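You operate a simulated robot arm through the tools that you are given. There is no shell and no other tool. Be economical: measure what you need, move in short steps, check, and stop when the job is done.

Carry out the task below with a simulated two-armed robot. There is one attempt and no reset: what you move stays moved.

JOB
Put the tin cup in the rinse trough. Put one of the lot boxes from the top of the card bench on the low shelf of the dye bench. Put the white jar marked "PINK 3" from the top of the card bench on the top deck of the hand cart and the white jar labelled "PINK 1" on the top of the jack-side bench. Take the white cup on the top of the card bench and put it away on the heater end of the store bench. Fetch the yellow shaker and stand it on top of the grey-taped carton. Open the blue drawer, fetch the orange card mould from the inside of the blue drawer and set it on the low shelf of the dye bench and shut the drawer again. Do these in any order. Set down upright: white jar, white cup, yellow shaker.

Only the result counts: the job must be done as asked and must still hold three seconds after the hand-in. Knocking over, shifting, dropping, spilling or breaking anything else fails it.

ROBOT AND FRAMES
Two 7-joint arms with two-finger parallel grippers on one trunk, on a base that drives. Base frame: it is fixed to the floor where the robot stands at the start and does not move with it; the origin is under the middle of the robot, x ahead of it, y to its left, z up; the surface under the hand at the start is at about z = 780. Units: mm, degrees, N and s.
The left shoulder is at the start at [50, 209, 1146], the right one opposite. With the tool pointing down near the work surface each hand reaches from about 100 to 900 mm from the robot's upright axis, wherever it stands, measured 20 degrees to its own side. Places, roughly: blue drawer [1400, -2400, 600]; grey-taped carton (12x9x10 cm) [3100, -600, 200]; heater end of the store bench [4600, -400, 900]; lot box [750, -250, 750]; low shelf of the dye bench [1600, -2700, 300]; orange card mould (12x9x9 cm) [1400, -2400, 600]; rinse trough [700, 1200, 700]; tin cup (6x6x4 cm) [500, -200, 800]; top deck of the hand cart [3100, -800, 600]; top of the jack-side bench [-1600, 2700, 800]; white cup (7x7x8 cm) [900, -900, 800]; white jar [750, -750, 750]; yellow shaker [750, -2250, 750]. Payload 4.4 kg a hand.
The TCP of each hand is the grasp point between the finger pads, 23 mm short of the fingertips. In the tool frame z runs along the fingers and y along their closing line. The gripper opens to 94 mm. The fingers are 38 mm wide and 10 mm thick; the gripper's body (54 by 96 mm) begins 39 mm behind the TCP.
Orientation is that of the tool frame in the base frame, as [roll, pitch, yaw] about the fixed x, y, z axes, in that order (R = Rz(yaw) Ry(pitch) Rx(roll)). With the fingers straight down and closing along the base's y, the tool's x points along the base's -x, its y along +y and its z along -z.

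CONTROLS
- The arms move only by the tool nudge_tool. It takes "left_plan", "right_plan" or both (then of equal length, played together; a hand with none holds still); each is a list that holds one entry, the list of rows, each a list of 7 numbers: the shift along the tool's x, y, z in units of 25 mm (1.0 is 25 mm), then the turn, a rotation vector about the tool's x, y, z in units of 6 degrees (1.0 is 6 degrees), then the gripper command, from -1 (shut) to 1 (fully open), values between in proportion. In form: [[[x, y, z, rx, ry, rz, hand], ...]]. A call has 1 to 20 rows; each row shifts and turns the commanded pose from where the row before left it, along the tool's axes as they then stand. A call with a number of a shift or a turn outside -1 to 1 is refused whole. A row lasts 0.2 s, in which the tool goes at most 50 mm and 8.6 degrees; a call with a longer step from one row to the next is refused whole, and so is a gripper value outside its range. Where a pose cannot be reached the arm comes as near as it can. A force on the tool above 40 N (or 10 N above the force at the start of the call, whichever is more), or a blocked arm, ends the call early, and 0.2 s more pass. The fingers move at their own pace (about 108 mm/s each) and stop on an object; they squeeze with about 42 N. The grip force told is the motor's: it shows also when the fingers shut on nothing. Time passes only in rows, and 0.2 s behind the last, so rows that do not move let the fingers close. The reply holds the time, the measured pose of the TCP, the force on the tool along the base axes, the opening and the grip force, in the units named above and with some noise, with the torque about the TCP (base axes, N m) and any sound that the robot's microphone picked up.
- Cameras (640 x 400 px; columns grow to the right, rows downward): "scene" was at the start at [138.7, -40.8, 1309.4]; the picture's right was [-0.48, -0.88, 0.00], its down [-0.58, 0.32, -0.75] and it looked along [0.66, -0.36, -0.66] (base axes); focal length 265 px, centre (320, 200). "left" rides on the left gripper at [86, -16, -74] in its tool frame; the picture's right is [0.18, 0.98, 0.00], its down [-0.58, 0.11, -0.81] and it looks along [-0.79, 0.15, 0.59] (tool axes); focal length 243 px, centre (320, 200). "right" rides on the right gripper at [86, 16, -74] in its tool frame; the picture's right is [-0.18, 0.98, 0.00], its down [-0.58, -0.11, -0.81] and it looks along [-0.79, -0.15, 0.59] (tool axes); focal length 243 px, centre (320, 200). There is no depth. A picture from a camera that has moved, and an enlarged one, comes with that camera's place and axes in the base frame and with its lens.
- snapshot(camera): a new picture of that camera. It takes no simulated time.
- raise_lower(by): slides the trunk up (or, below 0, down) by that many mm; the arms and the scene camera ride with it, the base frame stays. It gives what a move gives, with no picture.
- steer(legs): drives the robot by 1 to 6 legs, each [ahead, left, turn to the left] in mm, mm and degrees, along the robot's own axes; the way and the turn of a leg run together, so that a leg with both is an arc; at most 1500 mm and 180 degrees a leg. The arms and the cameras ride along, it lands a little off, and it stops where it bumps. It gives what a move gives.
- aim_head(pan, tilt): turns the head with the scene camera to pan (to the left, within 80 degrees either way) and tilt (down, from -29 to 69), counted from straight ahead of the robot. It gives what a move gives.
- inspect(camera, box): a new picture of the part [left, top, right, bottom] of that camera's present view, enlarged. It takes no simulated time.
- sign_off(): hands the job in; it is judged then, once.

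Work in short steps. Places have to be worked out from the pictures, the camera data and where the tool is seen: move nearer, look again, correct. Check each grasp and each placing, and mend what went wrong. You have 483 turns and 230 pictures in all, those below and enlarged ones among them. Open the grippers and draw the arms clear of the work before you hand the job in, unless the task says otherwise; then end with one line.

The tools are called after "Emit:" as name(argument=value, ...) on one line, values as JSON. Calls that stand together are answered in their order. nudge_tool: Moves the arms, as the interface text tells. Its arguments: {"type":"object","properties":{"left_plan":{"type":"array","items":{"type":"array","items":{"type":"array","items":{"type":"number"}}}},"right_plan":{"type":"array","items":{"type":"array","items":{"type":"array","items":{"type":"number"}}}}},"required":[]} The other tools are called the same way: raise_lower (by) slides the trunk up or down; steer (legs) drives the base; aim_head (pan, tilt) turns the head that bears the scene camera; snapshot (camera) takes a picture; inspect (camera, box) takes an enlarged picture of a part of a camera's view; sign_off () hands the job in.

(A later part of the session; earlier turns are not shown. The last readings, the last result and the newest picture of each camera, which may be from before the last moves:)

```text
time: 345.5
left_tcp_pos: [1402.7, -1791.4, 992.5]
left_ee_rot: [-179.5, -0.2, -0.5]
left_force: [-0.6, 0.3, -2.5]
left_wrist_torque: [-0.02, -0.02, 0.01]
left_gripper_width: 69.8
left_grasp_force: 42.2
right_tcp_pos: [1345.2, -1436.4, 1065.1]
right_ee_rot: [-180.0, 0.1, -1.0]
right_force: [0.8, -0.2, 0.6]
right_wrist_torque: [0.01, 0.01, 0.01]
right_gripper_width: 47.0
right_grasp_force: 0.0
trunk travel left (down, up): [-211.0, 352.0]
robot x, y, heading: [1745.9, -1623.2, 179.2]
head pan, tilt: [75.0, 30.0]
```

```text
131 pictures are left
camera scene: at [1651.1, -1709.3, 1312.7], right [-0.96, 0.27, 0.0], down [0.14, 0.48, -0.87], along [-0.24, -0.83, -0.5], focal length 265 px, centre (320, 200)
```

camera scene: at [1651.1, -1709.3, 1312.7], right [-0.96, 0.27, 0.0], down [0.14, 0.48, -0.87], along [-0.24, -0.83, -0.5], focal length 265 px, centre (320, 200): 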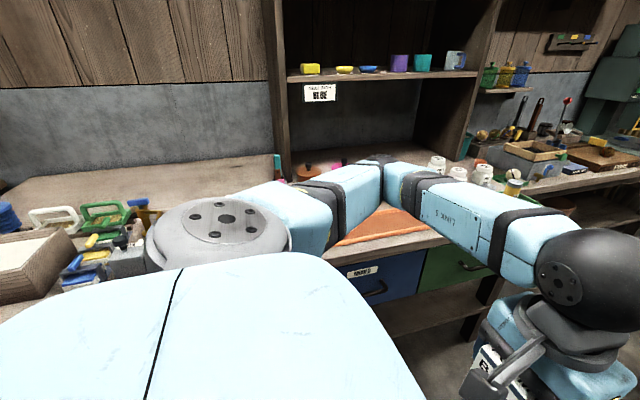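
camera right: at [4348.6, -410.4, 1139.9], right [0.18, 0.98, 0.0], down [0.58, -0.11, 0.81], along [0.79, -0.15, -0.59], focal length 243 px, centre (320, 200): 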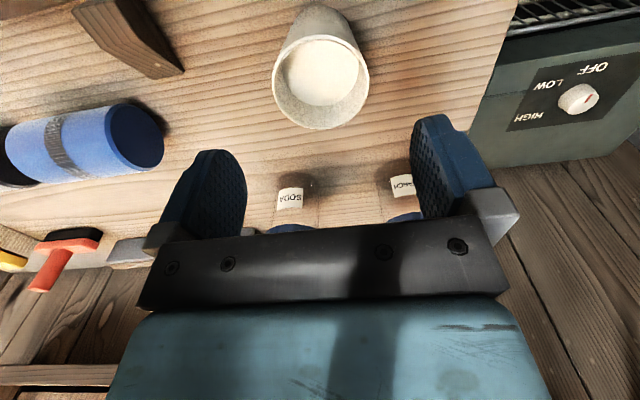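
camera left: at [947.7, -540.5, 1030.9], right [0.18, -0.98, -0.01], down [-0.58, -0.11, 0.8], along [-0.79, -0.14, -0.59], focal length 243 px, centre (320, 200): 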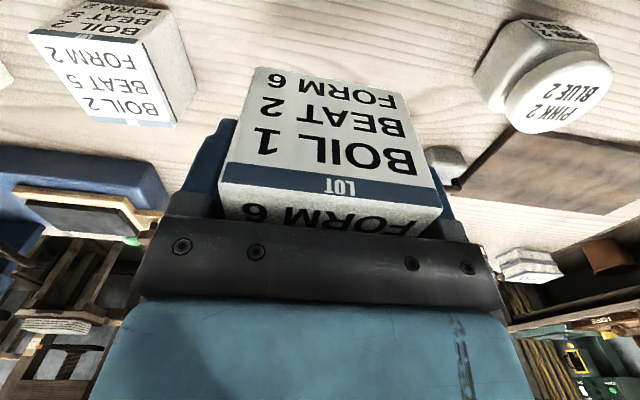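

Nothing looks disturbed from here. Now I go to the card bench: strafe right, then ahead.

Emit:
steer(legs=[[0, -690, 0], [375, 0, 0.8]])

Emit:
aim_head(pan=0, tilt=45)

Emit:
snapshot(camera="scene")

```text
time: 354.0
left_tcp_pos: [1038.4, -1104.1, 991.9]
left_ee_rot: [-179.6, -0.1, 0.2]
left_force: [-0.3, -0.3, -2.8]
left_wrist_torque: [0.05, -0.03, -0.03]
left_gripper_width: 69.9
left_grasp_force: 42.4
right_tcp_pos: [974.2, -751.4, 1062.8]
right_ee_rot: [-180.0, -0.1, 0.0]
right_force: [-0.3, -0.2, -0.1]
right_wrist_torque: [0.01, -0.01, 0.0]
right_gripper_width: 47.1
right_grasp_force: 0.0
trunk travel left (down, up): [-211.0, 352.0]
robot x, y, heading: [1378.5, -933.2, 179.7]
head pan, tilt: [75.0, 30.0]
```

```text
time: 355.5
left_tcp_pos: [1038.8, -1104.5, 992.9]
left_ee_rot: [-179.6, -0.1, 0.4]
left_force: [0.2, 0.6, -1.3]
left_wrist_torque: [-0.02, 0.0, 0.0]
left_gripper_width: 69.8
left_grasp_force: 41.7
right_tcp_pos: [974.1, -750.7, 1063.3]
right_ee_rot: [-179.9, 0.1, 0.1]
right_force: [-0.6, 0.7, 0.1]
right_wrist_torque: [-0.01, 0.01, -0.05]
right_gripper_width: 47.1
right_grasp_force: 0.0
trunk travel left (down, up): [-211.0, 352.0]
robot x, y, heading: [1382.1, -927.7, 180.1]
head pan, tilt: [0.0, 45.0]
```

```text
130 pictures are left
camera scene: at [1226.7, -930.8, 1290.1], right [0.0, 1.0, 0.0], down [0.71, 0.0, -0.71], along [-0.71, 0.0, -0.71], focal length 265 px, centre (320, 200)
```

scene: 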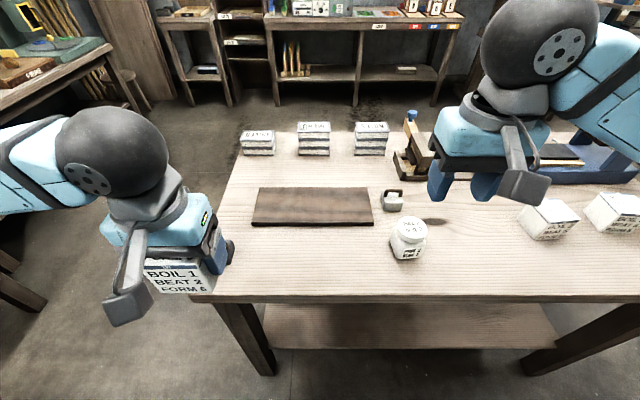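

I set the lot box down at about (905, -930).

Emit:
nudge_tool(left_plan=[[[-0.757, -0.994, 0, 0, 0, 0, -1], [-0.757, -0.994, 0, 0, 0, 0, -1], [-0.757, -0.994, 0, 0, 0, 0, -1], [-0.757, -0.994, 0, 0, 0, 0, -1], [-0.757, -0.994, 0, 0, 0, 0, -1], [-0.757, -0.994, 0, 0, 0, 0, -1], [-0.757, -0.994, 0, 0, 0, 0, -1], [0, 0, 0.97, 0, 0, 0, -1], [0, 0, 0.97, 0, 0, 0, -1], [0, 0, 0.97, 0, 0, 0, -1], [0, 0, 0.97, 0, 0, 0, -1], [0, 0, 0.97, 0, 0, 0, -1], [0, 0, 0.97, 0, 0, 0, -1], [0, 0, 0.9, 0, 0, 0, -1]]])

Emit:
nudge_tool(left_plan=[[[0, 0, 0.12, 0, 0, 0, -1], [0, 0, 0.12, 0, 0, 0, -1], [0, 0, 0.1, 0, 0, 0, -1]]])

```text
time: 358.5
left_tcp_pos: [904.9, -931.4, 825.9]
left_ee_rot: [-179.6, -0.1, 0.3]
left_force: [-0.3, -0.1, -2.6]
left_wrist_torque: [0.01, -0.06, -0.03]
left_gripper_width: 69.5
left_grasp_force: 42.1
right_tcp_pos: [974.5, -750.7, 1063.5]
right_ee_rot: [180.0, 0.0, 0.1]
right_force: [0.1, 0.6, 0.4]
right_wrist_torque: [-0.04, 0.01, -0.01]
right_gripper_width: 47.1
right_grasp_force: 0.2
trunk travel left (down, up): [-211.0, 352.0]
robot x, y, heading: [1376.6, -929.8, 179.9]
head pan, tilt: [0.0, 45.0]
```

```text
time: 359.3
left_tcp_pos: [905.8, -929.4, 818.3]
left_ee_rot: [-179.6, -0.1, 0.3]
left_force: [0.1, 1.2, -1.7]
left_wrist_torque: [0.02, 0.02, 0.02]
left_gripper_width: 69.7
left_grasp_force: 42.1
right_tcp_pos: [974.4, -749.9, 1063.5]
right_ee_rot: [180.0, 0.1, 0.0]
right_force: [0.0, -0.4, 0.6]
right_wrist_torque: [-0.03, 0.0, -0.02]
right_gripper_width: 47.0
right_grasp_force: 0.0
trunk travel left (down, up): [-211.0, 352.0]
robot x, y, heading: [1379.3, -928.3, 179.9]
head pan, tilt: [0.0, 45.0]
```

Almost down. Final steps, release, lift and tilt the left hand 45° forward.

Emit:
nudge_tool(left_plan=[[[0, 0, 0.1, 0, 0, 0, -1], [0, 0, 0.08, 0, 0, 0, -1], [0, 0, 0, 0, 0, 0, 0], [0, 0, 0, 0, 0, 0, 1], [0, 0, 0, 0, 0, 0, 1], [0, 0, -1, 0, 0, 0, 1], [0, 0, -1, 0, 0, 0, 1], [0, 0, -1, 0, 0, 0, 1], [0, 0, -1, 0, 0, 0, 1], [0, 0, -1, 0, 0, 0, 1]]])

Emit:
nudge_tool(left_plan=[[[0, 0, 0, 0, -0.94, 0, 1], [0, 0, 0, 0, -0.94, 0, 1], [0, 0, 0, 0, -0.94, 0, 1], [0, 0, 0, 0, -0.94, 0, 1], [0, 0, 0, 0, -0.94, 0, 1], [0, 0, 0, 0, -0.94, 0, 1], [0, 0, 0, 0, -0.94, 0, 1], [0, 0, 0, 0, -0.94, 0, 1]]])

Emit:
snapshot(camera="left")

Emit:
snapshot(camera="scene")

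```text
time: 361.5
left_tcp_pos: [906.5, -930.8, 939.4]
left_ee_rot: [-179.6, -0.1, 0.3]
left_force: [-0.5, 0.2, -0.2]
left_wrist_torque: [-0.02, -0.05, 0.03]
left_gripper_width: 94.0
left_grasp_force: 0.0
right_tcp_pos: [975.4, -751.0, 1064.3]
right_ee_rot: [180.0, 0.1, 0.0]
right_force: [0.1, 0.3, 0.9]
right_wrist_torque: [0.0, -0.02, 0.01]
right_gripper_width: 47.1
right_grasp_force: 0.1
trunk travel left (down, up): [-211.0, 352.0]
robot x, y, heading: [1379.8, -932.6, 180.1]
head pan, tilt: [0.0, 45.0]
```

```text
time: 363.3
left_tcp_pos: [907.3, -930.2, 938.6]
left_ee_rot: [-179.4, 45.1, 0.7]
left_force: [-0.2, -0.2, 0.5]
left_wrist_torque: [0.0, -0.02, -0.03]
left_gripper_width: 94.2
left_grasp_force: 0.2
right_tcp_pos: [974.9, -750.0, 1063.6]
right_ee_rot: [179.9, 0.1, 0.0]
right_force: [-0.3, -0.6, -0.1]
right_wrist_torque: [0.01, 0.0, 0.0]
right_gripper_width: 47.1
right_grasp_force: 0.0
trunk travel left (down, up): [-211.0, 352.0]
robot x, y, heading: [1373.7, -930.3, 180.1]
head pan, tilt: [0.0, 45.0]
```

```text
129 pictures are left
camera left: at [1018.3, -913.0, 930.5], right [0.14, -0.98, -0.14], down [0.16, -0.12, 0.98], along [-0.98, -0.16, 0.14], focal length 243 px, centre (320, 200)
```

left: 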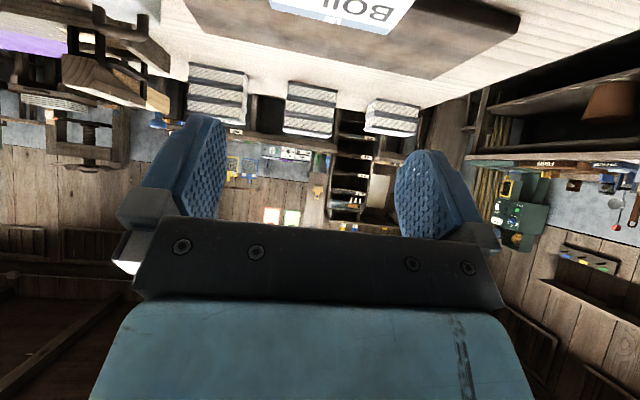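

```text
128 pictures are left
camera scene: at [1226.9, -930.4, 1290.1], right [0.0, 1.0, 0.0], down [0.71, 0.0, -0.71], along [-0.71, 0.0, -0.71], focal length 265 px, centre (320, 200)
```

scene: 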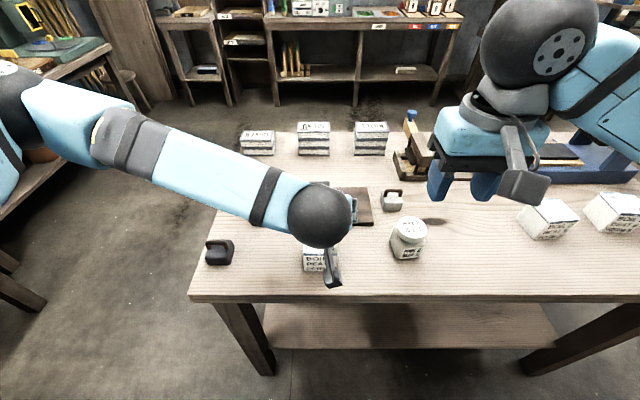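

The 45° tilt works. I go straight down so the fingers straddle the box with the palm clear of its edge.

Emit:
nudge_tool(left_plan=[[[0.76, 0, 0.48, 0, 0, 0, 1], [0.622, 0, 0.622, 0, 0, 0, 1], [0.622, 0, 0.622, 0, 0, 0, 1], [0.3, 0, 0.3, 0, 0, 0, 1]]])

Emit:
snapshot(camera="left")

```text
time: 364.3
left_tcp_pos: [909.7, -929.5, 861.2]
left_ee_rot: [-179.4, 45.0, 0.8]
left_force: [0.4, -0.6, -0.6]
left_wrist_torque: [-0.01, -0.03, -0.01]
left_gripper_width: 93.8
left_grasp_force: 0.1
right_tcp_pos: [976.0, -750.8, 1063.9]
right_ee_rot: [180.0, 0.1, -0.1]
right_force: [0.1, -1.0, 0.2]
right_wrist_torque: [0.01, -0.01, 0.02]
right_gripper_width: 46.9
right_grasp_force: 0.0
trunk travel left (down, up): [-211.0, 352.0]
robot x, y, heading: [1379.8, -930.2, 179.9]
head pan, tilt: [0.0, 45.0]
```

```text
127 pictures are left
camera left: at [1023.1, -912.0, 853.6], right [0.14, -0.98, -0.14], down [0.16, -0.12, 0.98], along [-0.98, -0.16, 0.14], focal length 243 px, centre (320, 200)
```

left: 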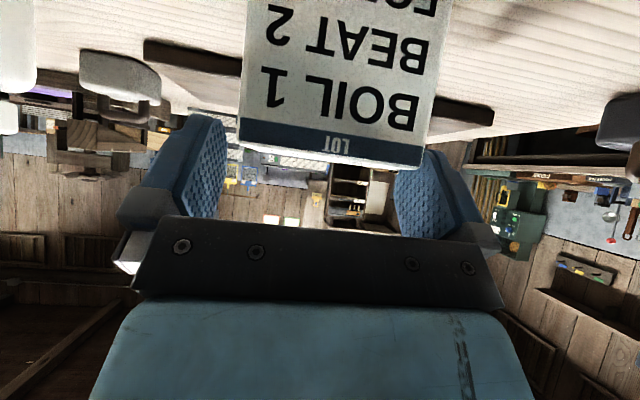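

Box is centred between the fingers. Down the last 33 mm and close.

Emit:
nudge_tool(left_plan=[[[0.47, 0.04, 0.47, 0, 0, 0, 1], [0.47, 0, 0.47, 0, 0, 0, 1], [0, 0, 0, 0, 0, 0, 1], [0, 0, 0, 0, 0, 0, -1], [0, 0, 0, 0, 0, 0, -1], [0, 0, 0, 0, 0, 0, -1]]])

Emit:
snapshot(camera="left")

```text
time: 365.7
left_tcp_pos: [909.8, -929.8, 829.2]
left_ee_rot: [-179.5, 45.1, 0.7]
left_force: [0.0, 0.0, -0.5]
left_wrist_torque: [-0.02, 0.0, -0.04]
left_gripper_width: 69.8
left_grasp_force: 41.7
right_tcp_pos: [974.8, -750.8, 1063.6]
right_ee_rot: [179.9, 0.0, 0.0]
right_force: [0.1, 0.3, 0.1]
right_wrist_torque: [0.05, 0.0, 0.01]
right_gripper_width: 47.1
right_grasp_force: 0.0
trunk travel left (down, up): [-211.0, 352.0]
robot x, y, heading: [1377.2, -925.9, 179.9]
head pan, tilt: [0.0, 45.0]
```

```text
126 pictures are left
camera left: at [1022.7, -912.9, 820.7], right [0.14, -0.98, -0.14], down [0.16, -0.11, 0.98], along [-0.98, -0.16, 0.14], focal length 243 px, centre (320, 200)
```

left: 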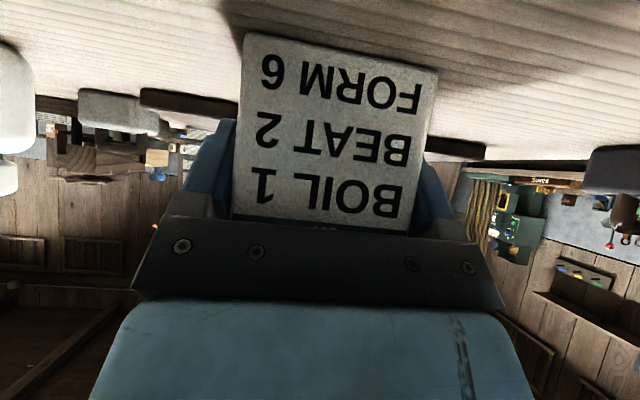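

Held with the tilt, box bottom 49 mm below the TCP. I lift it, back off and go to the dye bench.

Emit:
nudge_tool(left_plan=[[[-0.7, 0, -0.7, 0, 0, 0, -1], [-0.7, 0, -0.7, 0, 0, 0, -1], [-0.7, 0, -0.7, 0, 0, 0, -1], [-0.7, 0, -0.7, 0, 0, 0, -1], [-0.7, 0, -0.7, 0, 0, 0, -1], [0.7, 0.4, -0.7, 0, 0, 0, -1], [0.7, 0.4, -0.7, 0, 0, 0, -1], [0.7, 0.4, -0.7, 0, 0, 0, -1], [0.7, 0.4, -0.7, 0, 0, 0, -1]]])

Emit:
steer(legs=[[-380, 0, 0], [0, 0, 90], [600, 0, 0]])

Emit:
aim_head(pan=0, tilt=38)

Emit:
snapshot(camera="scene")

```text
time: 367.7
left_tcp_pos: [1009.1, -971.4, 951.7]
left_ee_rot: [-179.4, 45.1, 0.8]
left_force: [0.0, 0.6, -1.7]
left_wrist_torque: [-0.02, 0.0, -0.03]
left_gripper_width: 69.8
left_grasp_force: 41.9
right_tcp_pos: [975.6, -750.8, 1064.5]
right_ee_rot: [180.0, 0.1, 0.0]
right_force: [0.3, 0.6, 0.1]
right_wrist_torque: [-0.04, 0.0, -0.02]
right_gripper_width: 46.9
right_grasp_force: 0.1
trunk travel left (down, up): [-211.0, 352.0]
robot x, y, heading: [1376.9, -930.1, 179.9]
head pan, tilt: [0.0, 45.0]
```

```text
time: 376.9
left_tcp_pos: [1781.4, -1903.5, 951.3]
left_ee_rot: [-179.3, 45.0, 89.9]
left_force: [-0.5, -0.4, -1.2]
left_wrist_torque: [0.06, 0.01, 0.01]
left_gripper_width: 69.8
left_grasp_force: 42.1
right_tcp_pos: [1561.8, -1935.3, 1064.1]
right_ee_rot: [179.9, 0.0, 89.2]
right_force: [0.2, 0.8, -0.1]
right_wrist_torque: [-0.01, -0.02, -0.03]
right_gripper_width: 47.0
right_grasp_force: 0.1
trunk travel left (down, up): [-211.0, 352.0]
robot x, y, heading: [1746.9, -1537.7, -90.6]
head pan, tilt: [0.0, 45.0]
```

```text
time: 377.6
left_tcp_pos: [1781.8, -1901.6, 951.8]
left_ee_rot: [-179.4, 45.0, 89.9]
left_force: [0.1, 0.6, -2.2]
left_wrist_torque: [0.0, 0.01, 0.0]
left_gripper_width: 69.9
left_grasp_force: 41.7
right_tcp_pos: [1561.7, -1933.9, 1063.8]
right_ee_rot: [-179.9, 0.1, 89.3]
right_force: [-0.1, -0.2, 0.3]
right_wrist_torque: [0.0, 0.04, -0.04]
right_gripper_width: 47.2
right_grasp_force: 0.1
trunk travel left (down, up): [-211.0, 352.0]
robot x, y, heading: [1750.2, -1532.5, -90.8]
head pan, tilt: [0.0, 38.0]
```

```text
125 pictures are left
camera scene: at [1742.0, -1687.6, 1300.3], right [-1.0, 0.01, 0.0], down [0.01, 0.62, -0.79], along [-0.01, -0.79, -0.62], focal length 265 px, centre (320, 200)
```

scene: 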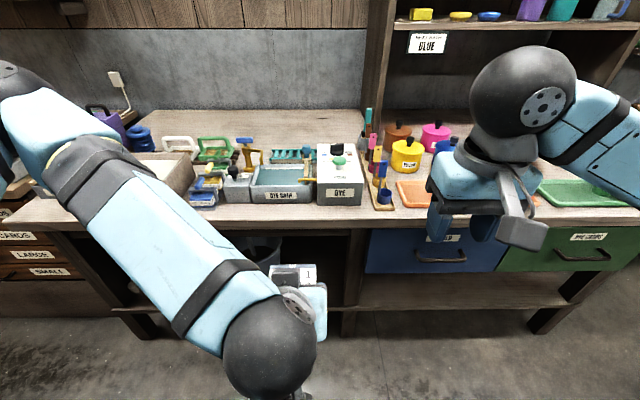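

The bench looks undisturbed. Shelf top ≈ z 300, front ≈ y -2290; free space between the bucket and the middle leg at x 1690–1850. I lower the trunk, tuck the right hand, and bring the left low in front of the shelf.

Emit:
raise_lower(by=-205)

Emit:
nudge_tool(left_plan=[[[0.4, 0, 0.8, 0, 0, 0, -1], [0.4, 0, 0.8, 0, 0, 0, -1], [0.4, 0, 0.8, 0, 0, 0, -1], [0.5, 0, 0.8, 0, 0, 0, -1], [0.5, 0, 0.8, 0, 0, 0, -1], [0.5, 0, 0.8, 0, 0, 0, -1], [0.5, 0, 0.8, 0, 0, 0, -1], [0.5, 0, 0.8, 0, 0, 0, -1], [0.4, 0, 0.9, 0, 0, 0, -1], [0.2, 0, 0.9, 0, 0, 0, -1]]], right_plan=[[[0.6, -0.5, -0.8, 0, 0, 0, 0], [0.6, -0.5, -0.8, 0, 0, 0, 0], [0.6, -0.5, -0.8, 0, 0, 0, 0], [0.6, -0.5, -0.8, 0, 0, 0, 0], [0.6, -0.5, -0.8, 0, 0, 0, 0], [0.6, -0.5, -0.8, 0, 0, 0, 0], [0, 0, 0, 0, 0, 0, 0], [0, 0, 0, 0, 0, 0, 0], [0, 0, 0, 0, 0, 0, 0], [0, 0, 0, 0, 0, 0, 0]]])

Emit:
aim_head(pan=0, tilt=45)

Emit:
snapshot(camera="scene")

Emit:
snapshot(camera="left")

```text
time: 379.8
left_tcp_pos: [1781.7, -1902.1, 746.7]
left_ee_rot: [-179.4, 45.0, 90.0]
left_force: [-0.2, -0.4, -1.1]
left_wrist_torque: [0.0, 0.0, -0.01]
left_gripper_width: 69.5
left_grasp_force: 41.9
right_tcp_pos: [1561.5, -1935.0, 859.0]
right_ee_rot: [-179.9, 0.0, 89.4]
right_force: [1.4, -0.3, 0.6]
right_wrist_torque: [0.0, 0.04, 0.01]
right_gripper_width: 47.0
right_grasp_force: 0.0
trunk travel left (down, up): [-6.0, 557.0]
robot x, y, heading: [1744.7, -1534.9, -91.1]
head pan, tilt: [0.0, 38.0]
```

```text
time: 381.9
left_tcp_pos: [1779.4, -1966.2, 536.0]
left_ee_rot: [-179.4, 44.8, 89.7]
left_force: [6.2, -0.9, 14.6]
left_wrist_torque: [2.35, 0.01, -0.8]
left_gripper_width: 69.7
left_grasp_force: 42.1
right_tcp_pos: [1487.7, -1843.1, 978.2]
right_ee_rot: [-179.9, 0.0, 89.3]
right_force: [-0.6, -0.3, -0.1]
right_wrist_torque: [-0.01, 0.0, 0.01]
right_gripper_width: 46.7
right_grasp_force: 0.1
trunk travel left (down, up): [-6.0, 557.0]
robot x, y, heading: [1746.3, -1532.7, -91.1]
head pan, tilt: [0.0, 38.0]
stopped in row 10 (left hand): the force on the tool passed its limit at 79 N (the readings are from after the stop); the commanded pose is now the measured one
```

```text
time: 382.6
left_tcp_pos: [1778.8, -1965.4, 535.4]
left_ee_rot: [-179.3, 44.9, 89.7]
left_force: [8.1, -2.3, 26.4]
left_wrist_torque: [3.91, 0.05, -1.13]
left_gripper_width: 70.0
left_grasp_force: 42.2
right_tcp_pos: [1486.8, -1842.7, 980.0]
right_ee_rot: [-179.9, 0.1, 89.3]
right_force: [1.0, -0.1, -0.7]
right_wrist_torque: [0.02, 0.01, 0.0]
right_gripper_width: 47.1
right_grasp_force: 0.1
trunk travel left (down, up): [-6.0, 557.0]
robot x, y, heading: [1751.0, -1529.6, -90.9]
head pan, tilt: [0.0, 45.0]
```

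```text
124 pictures are left
camera scene: at [1742.2, -1681.7, 1085.6], right [-1.0, 0.01, 0.0], down [0.01, 0.71, -0.71], along [-0.01, -0.71, -0.71], focal length 265 px, centre (320, 200)
```

scene: 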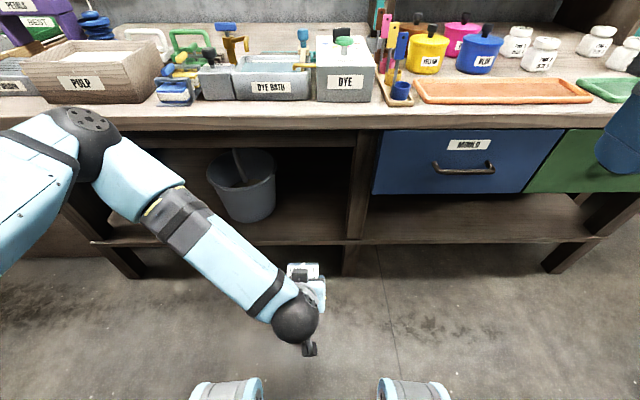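

```text
123 pictures are left
camera left: at [1763.6, -1851.6, 528.3], right [0.98, 0.12, -0.14], down [0.12, 0.16, 0.98], along [0.14, -0.98, 0.14], focal length 243 px, centre (320, 200)
```

left: 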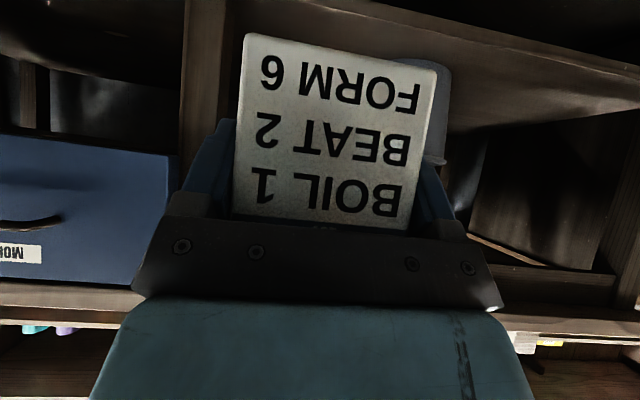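

Something touched at the back of the hand (probably the hand against its own base or arm). I rise a little, move further out ahead first, then go down.

Emit:
nudge_tool(left_plan=[[[-0.6, 0, -0.6, 0, 0, 0, -1], [-0.6, 0, -0.6, 0, 0, 0, -1], [-0.7, 0, 0.7, 0, 0, 0, -1], [-0.7, 0, 0.7, 0, 0, 0, -1], [-0.7, 0, 0.7, 0, 0, 0, -1], [-0.7, 0, 0.7, 0, 0, 0, -1], [-0.7, 0, 0.7, 0, 0, 0, -1]]])

Emit:
nudge_tool(left_plan=[[[0.6, 0, 0.6, 0, 0, 0, -1], [0.6, 0, 0.6, 0, 0, 0, -1], [0.6, 0, 0.6, 0, 0, 0, -1], [0.6, 0, 0.6, 0, 0, 0, -1], [0.6, 0, 0.6, 0, 0, 0, -1], [0.6, 0, 0.6, 0, 0, 0, -1]]])

```text
time: 384.2
left_tcp_pos: [1778.9, -2091.3, 576.2]
left_ee_rot: [-179.4, 44.8, 89.7]
left_force: [0.1, -0.2, -2.1]
left_wrist_torque: [0.03, 0.0, -0.03]
left_gripper_width: 69.7
left_grasp_force: 42.4
right_tcp_pos: [1487.1, -1843.5, 978.4]
right_ee_rot: [179.9, 0.1, 89.4]
right_force: [0.8, -0.3, -0.4]
right_wrist_torque: [0.0, -0.02, -0.01]
right_gripper_width: 47.2
right_grasp_force: 0.1
trunk travel left (down, up): [-6.0, 557.0]
robot x, y, heading: [1744.1, -1534.7, -90.7]
head pan, tilt: [0.0, 45.0]
```

```text
time: 385.6
left_tcp_pos: [1777.0, -2090.5, 449.8]
left_ee_rot: [-179.4, 44.8, 89.7]
left_force: [0.3, 0.1, -1.6]
left_wrist_torque: [0.03, 0.02, -0.01]
left_gripper_width: 69.7
left_grasp_force: 42.3
right_tcp_pos: [1486.2, -1844.2, 977.7]
right_ee_rot: [-179.9, 0.0, 89.3]
right_force: [0.1, 0.7, -0.7]
right_wrist_torque: [-0.02, -0.04, -0.01]
right_gripper_width: 47.2
right_grasp_force: 0.1
trunk travel left (down, up): [-6.0, 557.0]
robot x, y, heading: [1746.0, -1534.6, -90.6]
head pan, tilt: [0.0, 45.0]
```

Good, that was the robot's own base. Now down to about z 375 and look at the shelf from the wrist camera.

Emit:
nudge_tool(left_plan=[[[0.53, 0, 0.53, 0, 0, 0, -1], [0.53, 0, 0.53, 0, 0, 0, -1], [0.53, 0, 0.53, 0, 0, 0, -1], [0.53, 0, 0.53, 0, 0, 0, -1]]])

Emit:
snapshot(camera="left")

Emit:
snapshot(camera="scene")

```text
time: 386.6
left_tcp_pos: [1775.6, -2089.6, 374.6]
left_ee_rot: [-179.4, 44.8, 89.9]
left_force: [-0.2, -0.4, -2.2]
left_wrist_torque: [0.01, 0.01, 0.0]
left_gripper_width: 69.6
left_grasp_force: 42.0
right_tcp_pos: [1487.8, -1843.1, 978.6]
right_ee_rot: [-179.9, 0.1, 89.3]
right_force: [0.3, 0.4, 0.6]
right_wrist_torque: [-0.01, 0.02, 0.0]
right_gripper_width: 47.0
right_grasp_force: 0.1
trunk travel left (down, up): [-6.0, 557.0]
robot x, y, heading: [1744.0, -1534.9, -90.7]
head pan, tilt: [0.0, 45.0]
```

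```text
122 pictures are left
camera left: at [1760.7, -1975.3, 367.6], right [0.98, 0.12, -0.14], down [0.12, 0.15, 0.98], along [0.14, -0.98, 0.14], focal length 243 px, centre (320, 200)
```

left: 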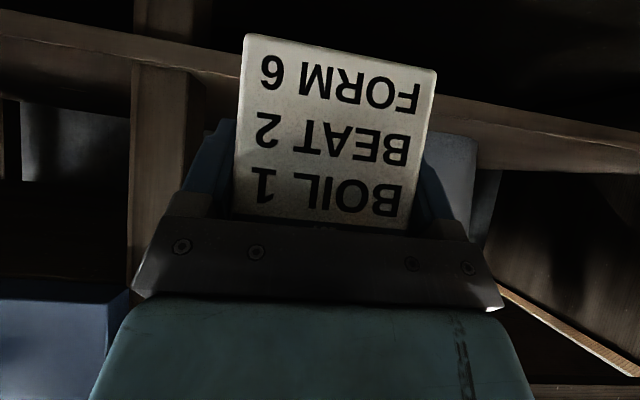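

```text
121 pictures are left
camera scene: at [1742.0, -1682.8, 1085.1], right [-1.0, 0.01, 0.0], down [0.01, 0.71, -0.71], along [-0.01, -0.71, -0.71], focal length 265 px, centre (320, 200)
```

scene: 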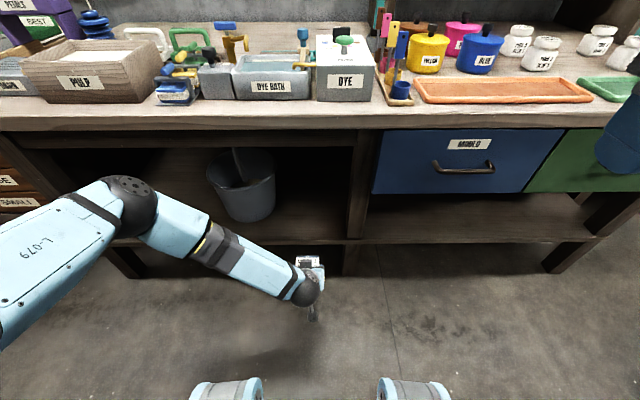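

Driving straight in would bring the left elbow against the bench edge. I turn the robot 25° to its left so the elbow stays outside, and extend the arm.

Emit:
steer(legs=[[0, 0, 25]])

Emit:
nudge_tool(left_plan=[[[-0.6, 0, 0.6, 0, 0, 0, -1], [-0.6, 0, 0.6, 0, 0, 0, -1], [-0.6, 0, 0.6, 0, 0, 0, -1], [-0.6, 0, 0.6, 0, 0, 0, -1], [-0.6, 0, 0.6, 0, 0, 0, -1], [-0.6, 0, 0.6, 0, 0, 0, -1]]])

Emit:
snapshot(camera="scene")

```text
time: 388.3
left_tcp_pos: [2010.1, -2025.5, 373.7]
left_ee_rot: [-179.3, 44.8, 114.8]
left_force: [-0.1, 0.7, -2.2]
left_wrist_torque: [0.01, 0.03, 0.0]
left_gripper_width: 69.6
left_grasp_force: 42.0
right_tcp_pos: [1643.7, -1924.3, 979.3]
right_ee_rot: [179.9, 0.0, 114.4]
right_force: [-0.4, 0.1, 0.9]
right_wrist_torque: [-0.03, 0.0, 0.01]
right_gripper_width: 47.2
right_grasp_force: 0.1
trunk travel left (down, up): [-6.0, 557.0]
robot x, y, heading: [1744.1, -1532.5, -65.5]
head pan, tilt: [0.0, 45.0]
```

```text
time: 389.7
left_tcp_pos: [2062.2, -2141.3, 374.2]
left_ee_rot: [-179.3, 44.8, 115.0]
left_force: [0.4, -0.5, -2.2]
left_wrist_torque: [0.0, 0.02, 0.01]
left_gripper_width: 69.6
left_grasp_force: 42.0
right_tcp_pos: [1644.0, -1924.3, 978.5]
right_ee_rot: [179.9, 0.0, 114.4]
right_force: [0.3, -0.4, -0.1]
right_wrist_torque: [0.04, -0.03, 0.01]
right_gripper_width: 46.8
right_grasp_force: 0.0
trunk travel left (down, up): [-6.0, 557.0]
robot x, y, heading: [1747.0, -1534.5, -65.3]
head pan, tilt: [0.0, 45.0]
```

```text
120 pictures are left
camera scene: at [1805.5, -1669.6, 1085.1], right [-0.91, -0.41, 0.0], down [-0.29, 0.64, -0.71], along [0.29, -0.64, -0.71], focal length 265 px, centre (320, 200)
```

scene: 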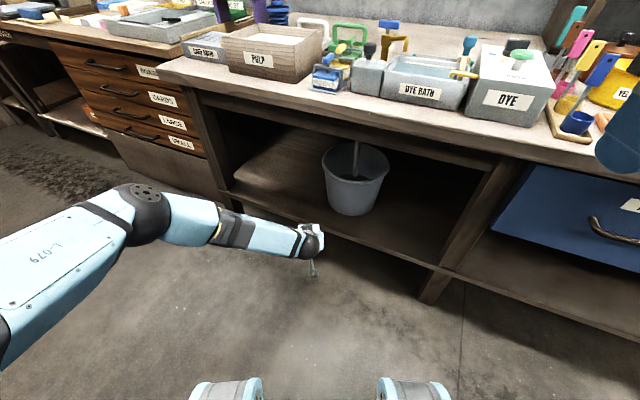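

Free shelf span is x 1650–1870. I shift sideways to x 1750 first, then insert straight toward the bench by driving.

Emit:
steer(legs=[[-130, -283, 0]])

Emit:
steer(legs=[[145, -67, 0]])

Emit:
snapshot(camera="scene")

Emit:
snapshot(camera="left")

```text
time: 392.8
left_tcp_pos: [1748.5, -2138.1, 374.7]
left_ee_rot: [-179.4, 44.8, 114.8]
left_force: [-0.1, 0.0, -2.3]
left_wrist_torque: [0.01, -0.01, -0.03]
left_gripper_width: 69.7
left_grasp_force: 42.4
right_tcp_pos: [1330.7, -1922.3, 978.5]
right_ee_rot: [180.0, 0.0, 114.3]
right_force: [-0.6, 0.4, 0.8]
right_wrist_torque: [0.03, -0.04, 0.04]
right_gripper_width: 47.2
right_grasp_force: 0.0
trunk travel left (down, up): [-6.0, 557.0]
robot x, y, heading: [1436.5, -1534.2, -65.7]
head pan, tilt: [0.0, 45.0]
```

```text
time: 394.2
left_tcp_pos: [1749.3, -2299.1, 374.8]
left_ee_rot: [-179.4, 44.7, 114.6]
left_force: [-0.5, 0.3, -2.5]
left_wrist_torque: [0.02, 0.01, 0.0]
left_gripper_width: 69.6
left_grasp_force: 41.7
right_tcp_pos: [1329.7, -2082.7, 978.1]
right_ee_rot: [-179.9, 0.0, 114.1]
right_force: [0.1, 0.3, -0.1]
right_wrist_torque: [-0.01, -0.04, 0.02]
right_gripper_width: 47.0
right_grasp_force: 0.0
trunk travel left (down, up): [-6.0, 557.0]
robot x, y, heading: [1435.5, -1695.7, -65.8]
head pan, tilt: [0.0, 45.0]
```

```text
119 pictures are left
camera scene: at [1492.8, -1828.6, 1085.0], right [-0.91, -0.41, 0.0], down [-0.29, 0.65, -0.71], along [0.29, -0.64, -0.71], focal length 265 px, centre (320, 200)
```

scene: 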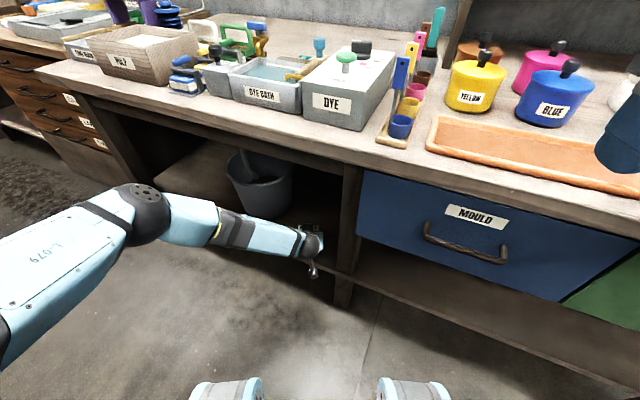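

```text
118 pictures are left
camera left: at [1685.4, -2201.7, 367.1], right [0.84, 0.52, -0.14], down [0.04, 0.19, 0.98], along [0.54, -0.83, 0.14], focal length 243 px, centre (320, 200)
```

left: 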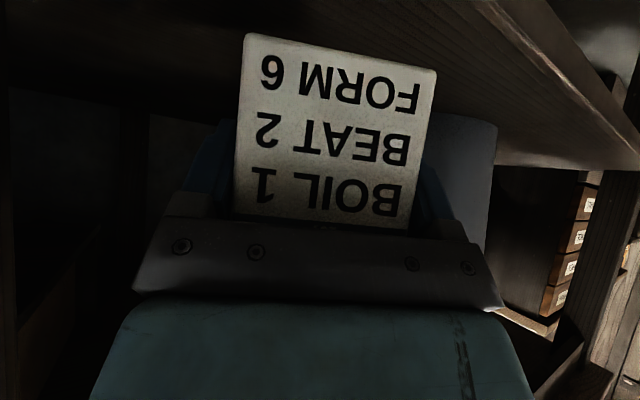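

All clear: box between leg (x≈1617) and bucket. I insert another 85 mm.

Emit:
steer(legs=[[77, -35, 0]])

Emit:
snapshot(camera="scene")

Emit:
nudge_tool(left_plan=[[[0.15, 0, 0.15, 0, 0, 0, -1], [0.15, 0, 0.15, 0, 0, 0, -1], [0.15, 0, 0.15, 0, 0, 0, -1], [0.15, 0, 0.15, 0, 0, 0, -1]]])

```text
time: 395.3
left_tcp_pos: [1747.2, -2383.9, 375.8]
left_ee_rot: [-179.3, 44.8, 114.6]
left_force: [0.9, 0.7, -1.8]
left_wrist_torque: [0.02, 0.01, -0.01]
left_gripper_width: 69.9
left_grasp_force: 42.1
right_tcp_pos: [1330.3, -2167.8, 979.2]
right_ee_rot: [179.9, -0.1, 114.1]
right_force: [-0.2, -0.1, -0.6]
right_wrist_torque: [0.01, 0.01, -0.02]
right_gripper_width: 46.7
right_grasp_force: 0.1
trunk travel left (down, up): [-6.0, 557.0]
robot x, y, heading: [1433.5, -1775.8, -65.8]
head pan, tilt: [0.0, 45.0]
```

```text
117 pictures are left
camera scene: at [1492.6, -1913.1, 1085.0], right [-0.91, -0.41, 0.0], down [-0.29, 0.65, -0.71], along [0.29, -0.64, -0.71], focal length 265 px, centre (320, 200)
```

scene: 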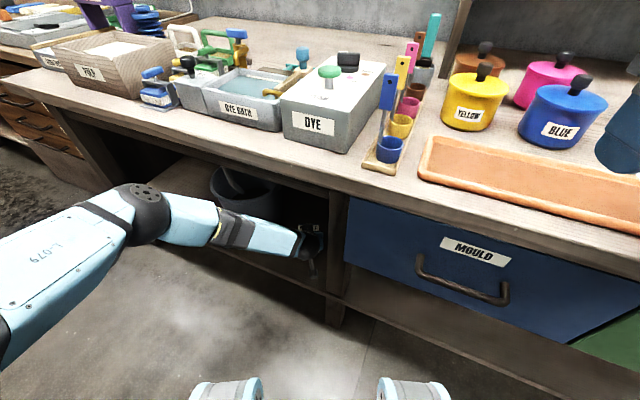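

```text
time: 396.3
left_tcp_pos: [1746.7, -2384.2, 354.7]
left_ee_rot: [-179.4, 44.8, 114.6]
left_force: [-0.2, -0.6, -2.2]
left_wrist_torque: [0.03, -0.03, -0.02]
left_gripper_width: 69.6
left_grasp_force: 41.8
right_tcp_pos: [1329.2, -2167.5, 978.5]
right_ee_rot: [-180.0, -0.1, 114.1]
right_force: [-0.2, 0.2, 0.3]
right_wrist_torque: [0.01, 0.03, 0.02]
right_gripper_width: 47.1
right_grasp_force: 0.0
trunk travel left (down, up): [-6.0, 557.0]
robot x, y, heading: [1433.4, -1775.5, -65.5]
head pan, tilt: [0.0, 45.0]
```

Down in small steps until the box touches the shelf.

Emit:
nudge_tool(left_plan=[[[0.11, 0, 0.11, 0, 0, 0, -1], [0.11, 0, 0.11, 0, 0, 0, -1], [0.11, 0, 0.11, 0, 0, 0, -1], [0.11, 0, 0.11, 0, 0, 0, -1]]])

Emit:
nudge_tool(left_plan=[[[0.11, 0, 0.11, 0, 0, 0, -1], [0.11, 0, 0.11, 0, 0, 0, -1], [0.11, 0, 0.11, 0, 0, 0, -1]]])

Emit:
snapshot(camera="left")

```text
time: 397.3
left_tcp_pos: [1747.1, -2382.6, 335.8]
left_ee_rot: [-179.3, 44.8, 114.7]
left_force: [-0.3, 0.3, -2.1]
left_wrist_torque: [0.01, 0.02, 0.01]
left_gripper_width: 69.6
left_grasp_force: 41.7
right_tcp_pos: [1330.2, -2167.9, 978.3]
right_ee_rot: [180.0, -0.1, 114.2]
right_force: [0.1, 0.1, -0.4]
right_wrist_torque: [0.02, -0.02, 0.02]
right_gripper_width: 46.9
right_grasp_force: 0.0
trunk travel left (down, up): [-6.0, 557.0]
robot x, y, heading: [1435.8, -1774.3, -65.7]
head pan, tilt: [0.0, 45.0]
```

```text
time: 398.1
left_tcp_pos: [1746.2, -2386.2, 333.0]
left_ee_rot: [-179.4, 45.3, 114.6]
left_force: [-1.5, 4.8, 20.7]
left_wrist_torque: [0.78, -0.57, 0.13]
left_gripper_width: 69.9
left_grasp_force: 41.7
right_tcp_pos: [1329.7, -2165.3, 979.4]
right_ee_rot: [180.0, 0.1, 114.2]
right_force: [-0.4, -0.7, 0.3]
right_wrist_torque: [-0.01, 0.0, -0.02]
right_gripper_width: 47.1
right_grasp_force: 0.1
trunk travel left (down, up): [-6.0, 557.0]
robot x, y, heading: [1437.2, -1777.8, -65.9]
head pan, tilt: [0.0, 45.0]
stopped in row 3 (left hand): the force on the tool passed its limit at 44 N (the readings are from after the stop); the commanded pose is now the measured one
```

```text
116 pictures are left
camera left: at [1685.0, -2288.8, 324.7], right [0.84, 0.52, -0.14], down [0.04, 0.2, 0.98], along [0.54, -0.83, 0.15], focal length 243 px, centre (320, 200)
```

left: 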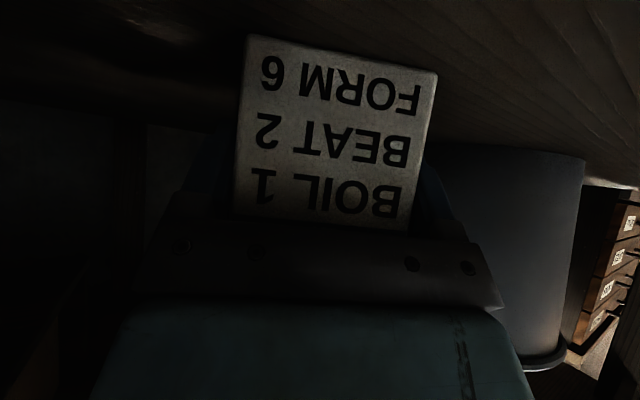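

The box rests on the shelf (z ≈ 284). I release and withdraw back-up along the tool axis.

Emit:
nudge_tool(left_plan=[[[0, 0, 0, 0, 0, 0, 0.2], [0, 0, 0, 0, 0, 0, 0.7], [0, 0, 0, 0, 0, 0, 0.85], [0, 0, -0.4, 0, 0, 0, 0.85], [0, 0, -0.8, 0, 0, 0, 0.85], [0, 0, -0.8, 0, 0, 0, 0.85], [0, 0, -0.8, 0, 0, 0, 0.85], [0, 0, -0.8, 0, 0, 0, 0.85]]])

Emit:
snapshot(camera="left")

```text
time: 399.9
left_tcp_pos: [1721.5, -2327.1, 392.1]
left_ee_rot: [-179.3, 45.0, 114.6]
left_force: [0.1, 0.9, 0.2]
left_wrist_torque: [-0.02, 0.0, 0.01]
left_gripper_width: 86.9
left_grasp_force: 0.1
right_tcp_pos: [1330.2, -2167.7, 977.7]
right_ee_rot: [180.0, 0.0, 114.2]
right_force: [-0.8, 0.0, -0.8]
right_wrist_torque: [0.0, 0.03, 0.0]
right_gripper_width: 47.2
right_grasp_force: 0.0
trunk travel left (down, up): [-6.0, 557.0]
robot x, y, heading: [1436.3, -1774.0, -65.7]
head pan, tilt: [0.0, 45.0]
```

```text
115 pictures are left
camera left: at [1658.9, -2229.3, 385.5], right [0.84, 0.52, -0.14], down [0.04, 0.19, 0.98], along [0.54, -0.83, 0.14], focal length 243 px, centre (320, 200)
```

left: 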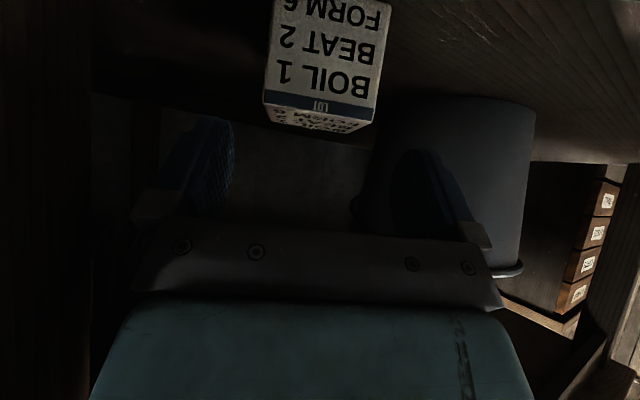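

The lot box is on the low shelf. I back out and turn square to the bench for the drawer.

Emit:
steer(legs=[[-273, 123, 0], [0, 0, -24.5]])

Emit:
snapshot(camera="scene")

```text
time: 403.2
left_tcp_pos: [1464.4, -2098.1, 392.4]
left_ee_rot: [-179.5, 45.0, 89.8]
left_force: [-0.3, 0.4, 0.7]
left_wrist_torque: [0.03, 0.03, 0.02]
left_gripper_width: 87.1
left_grasp_force: 0.0
right_tcp_pos: [1176.6, -1788.2, 978.2]
right_ee_rot: [180.0, 0.0, 89.4]
right_force: [-0.5, 0.3, 0.2]
right_wrist_torque: [-0.01, -0.03, 0.0]
right_gripper_width: 47.1
right_grasp_force: 0.1
trunk travel left (down, up): [-6.0, 557.0]
robot x, y, heading: [1435.0, -1475.5, -90.5]
head pan, tilt: [0.0, 45.0]
```

```text
114 pictures are left
camera scene: at [1431.2, -1626.5, 1085.1], right [-1.0, 0.01, 0.0], down [0.01, 0.71, -0.71], along [-0.01, -0.71, -0.71], focal length 265 px, centre (320, 200)
```

scene: 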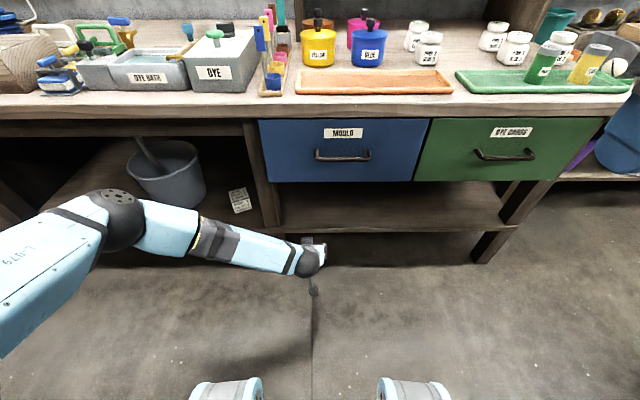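

The lot box is visible on the shelf; the MOULD drawer's handle is near (1364, -2245, 645). I bring the right hand forward and pitch it to point horizontally.

Emit:
nudge_tool(right_plan=[[[-0.55, 0.62, 0.9, 0, 0, 0, 0], [-0.55, 0.62, 0.9, 0, 0, 0, 0], [-0.55, 0.62, 0.9, 0, 0, 0, 0], [-0.55, 0.62, 0.9, 0, 0, 0, 0], [-0.55, 0.62, 0.9, 0, 0, 0, 0], [-0.55, 0.62, 0.9, 0, 0, 0, 0], [-0.55, 0.62, 0.9, 0, 0, 0, 0], [-0.55, 0.62, 0.9, 0, 0, 0, 0]]])

Emit:
nudge_tool(right_plan=[[[0, 0, 0, 0, -1, 0, 0], [0, 0, 0, 0, -1, 0, 0], [0, 0, 0, 0, -1, 0, 0], [0, 0, 0, 0, -1, 0, 0], [0, 0, 0, 0, -1, 0, 0], [0, 0, 0, 0, -1, 0, 0], [0, 0, 0, 0, -1, 0, 0], [0, 0, 0, 0, -1, 0, 0], [0, 0, 0, 0, -1, 0, 0], [0, 0, 0, 0, -1, 0, 0], [0, 0, 0, 0, -1, 0, 0], [0, 0, 0, 0, -1, 0, 0], [0, 0, 0, 0, -1, 0, 0], [0, 0, 0, 0, -1, 0, 0], [0, 0, 0, 0, -1, 0, 0]]])

```text
time: 405.0
left_tcp_pos: [1465.4, -2097.6, 392.5]
left_ee_rot: [-179.4, 45.0, 89.8]
left_force: [0.0, -0.4, 0.1]
left_wrist_torque: [0.02, 0.0, 0.0]
left_gripper_width: 86.9
left_grasp_force: 0.1
right_tcp_pos: [1300.3, -1900.5, 798.1]
right_ee_rot: [-179.9, -0.1, 89.4]
right_force: [-0.9, -0.8, 0.1]
right_wrist_torque: [-0.04, 0.0, 0.02]
right_gripper_width: 46.8
right_grasp_force: 0.1
trunk travel left (down, up): [-6.0, 557.0]
robot x, y, heading: [1434.0, -1477.4, -90.8]
head pan, tilt: [0.0, 45.0]
```

```text
time: 408.2
left_tcp_pos: [1466.0, -2097.9, 393.4]
left_ee_rot: [-179.4, 45.0, 89.7]
left_force: [0.3, 0.2, 0.1]
left_wrist_torque: [-0.02, -0.01, 0.01]
left_gripper_width: 86.8
left_grasp_force: 0.0
right_tcp_pos: [1305.9, -1911.9, 795.9]
right_ee_rot: [-41.9, 89.9, -132.6]
right_force: [0.1, -0.8, -0.3]
right_wrist_torque: [0.01, 0.0, 0.0]
right_gripper_width: 47.2
right_grasp_force: 0.1
right hand out of reach, approached as far as the arm can: row 9, 10, 11
trunk travel left (down, up): [-6.0, 557.0]
robot x, y, heading: [1431.3, -1478.4, -90.7]
head pan, tilt: [0.0, 45.0]
```

Horizontal reached. Now I roll 90° about the finger axis so the fingers close vertically.

Emit:
nudge_tool(right_plan=[[[0, 0, 0, 0, 0, 1, 0], [0, 0, 0, 0, 0, 1, 0], [0, 0, 0, 0, 0, 1, 0], [0, 0, 0, 0, 0, 1, 0], [0, 0, 0, 0, 0, 1, 0], [0, 0, 0, 0, 0, 1, 0], [0, 0, 0, 0, 0, 1, 0], [0, 0, 0, 0, 0, 1, 0], [0, 0, 0, 0, 0, 1, 0], [0, 0, 0, 0, 0, 1, 0], [0, 0, 0, 0, 0, 1, 0], [0, 0, 0, 0, 0, 1, 0], [0, 0, 0, 0, 0, 1, 0], [0, 0, 0, 0, 0, 1, 0], [0, 0, 0, 0, 0, 1, 0]]])

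Emit:
snapshot(camera="right")

Emit:
snapshot(camera="scene")

```text
time: 409.7
left_tcp_pos: [1465.5, -2097.4, 391.4]
left_ee_rot: [-179.5, 45.0, 89.8]
left_force: [1.1, 0.2, 0.3]
left_wrist_torque: [0.03, 0.02, 0.01]
left_gripper_width: 87.1
left_grasp_force: 0.1
right_tcp_pos: [1273.0, -1927.4, 832.3]
right_ee_rot: [70.9, 60.6, -17.9]
right_force: [-0.5, 0.3, -0.4]
right_wrist_torque: [-0.03, 0.01, 0.01]
right_gripper_width: 47.0
right_grasp_force: 0.1
trunk travel left (down, up): [-6.0, 557.0]
robot x, y, heading: [1438.0, -1480.6, -90.5]
head pan, tilt: [0.0, 45.0]
stopped in row 7 (right hand): the arm was blocked; the commanded pose is now the measured one
```

```text
113 pictures are left
camera right: at [1330.2, -1865.1, 754.1], right [0.78, 0.09, 0.62], down [-0.35, 0.88, 0.33], along [-0.51, -0.47, 0.72], focal length 243 px, centre (320, 200)
```

right: 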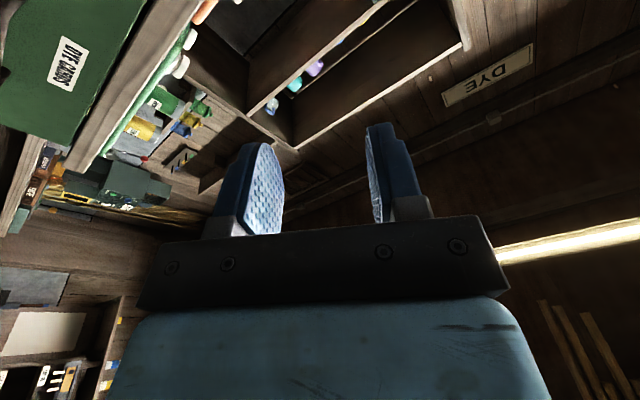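

```text
112 pictures are left
camera scene: at [1431.6, -1624.7, 1083.0], right [-1.0, 0.01, 0.0], down [0.01, 0.71, -0.71], along [-0.01, -0.71, -0.71], focal length 265 px, centre (320, 200)
```

scene: 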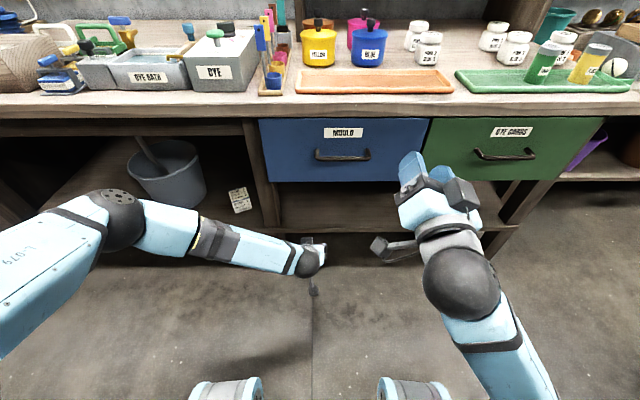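

That direction hits a joint limit. I roll the other way.

Emit:
nudge_tool(right_plan=[[[0, 0, 0, 0, 0, -1, 0], [0, 0, 0, 0, 0, -1, 0], [0, 0, 0, 0, 0, -1, 0], [0, 0, 0, 0, 0, -1, 0], [0, 0, 0, 0, 0, -1, 0], [0, 0, 0, 0, 0, -1, 0], [0, 0, 0, 0, 0, -1, 0], [0, 0, 0, 0, 0, -1, 0], [0, 0, 0, 0, 0, -1, 0], [0, 0, 0, 0, 0, -1, 0], [0, 0, 0, 0, 0, -1, 0], [0, 0, 0, 0, 0, -1, 0], [0, 0, 0, 0, 0, -1, 0], [0, 0, 0, 0, 0, -1, 0], [0, 0, 0, 0, 0, -1, 0], [0, 0, 0, 0, 0, -1, 0], [0, 0, 0, 0, 0, -1, 0], [0, 0, 0, 0, 0, -1, 0], [0, 0, 0, 0, 0, -1, 0]]])

```text
time: 413.7
left_tcp_pos: [1463.9, -2097.7, 391.4]
left_ee_rot: [-179.6, 45.0, 89.7]
left_force: [0.6, -0.1, -0.6]
left_wrist_torque: [0.03, 0.0, -0.02]
left_gripper_width: 86.9
left_grasp_force: 0.1
right_tcp_pos: [1272.1, -1930.5, 828.1]
right_ee_rot: [-81.2, 3.5, 179.5]
right_force: [0.0, -0.1, -0.3]
right_wrist_torque: [0.01, 0.07, -0.01]
right_gripper_width: 47.0
right_grasp_force: 0.1
trunk travel left (down, up): [-6.0, 557.0]
robot x, y, heading: [1436.3, -1478.0, -90.9]
head pan, tilt: [0.0, 45.0]
```

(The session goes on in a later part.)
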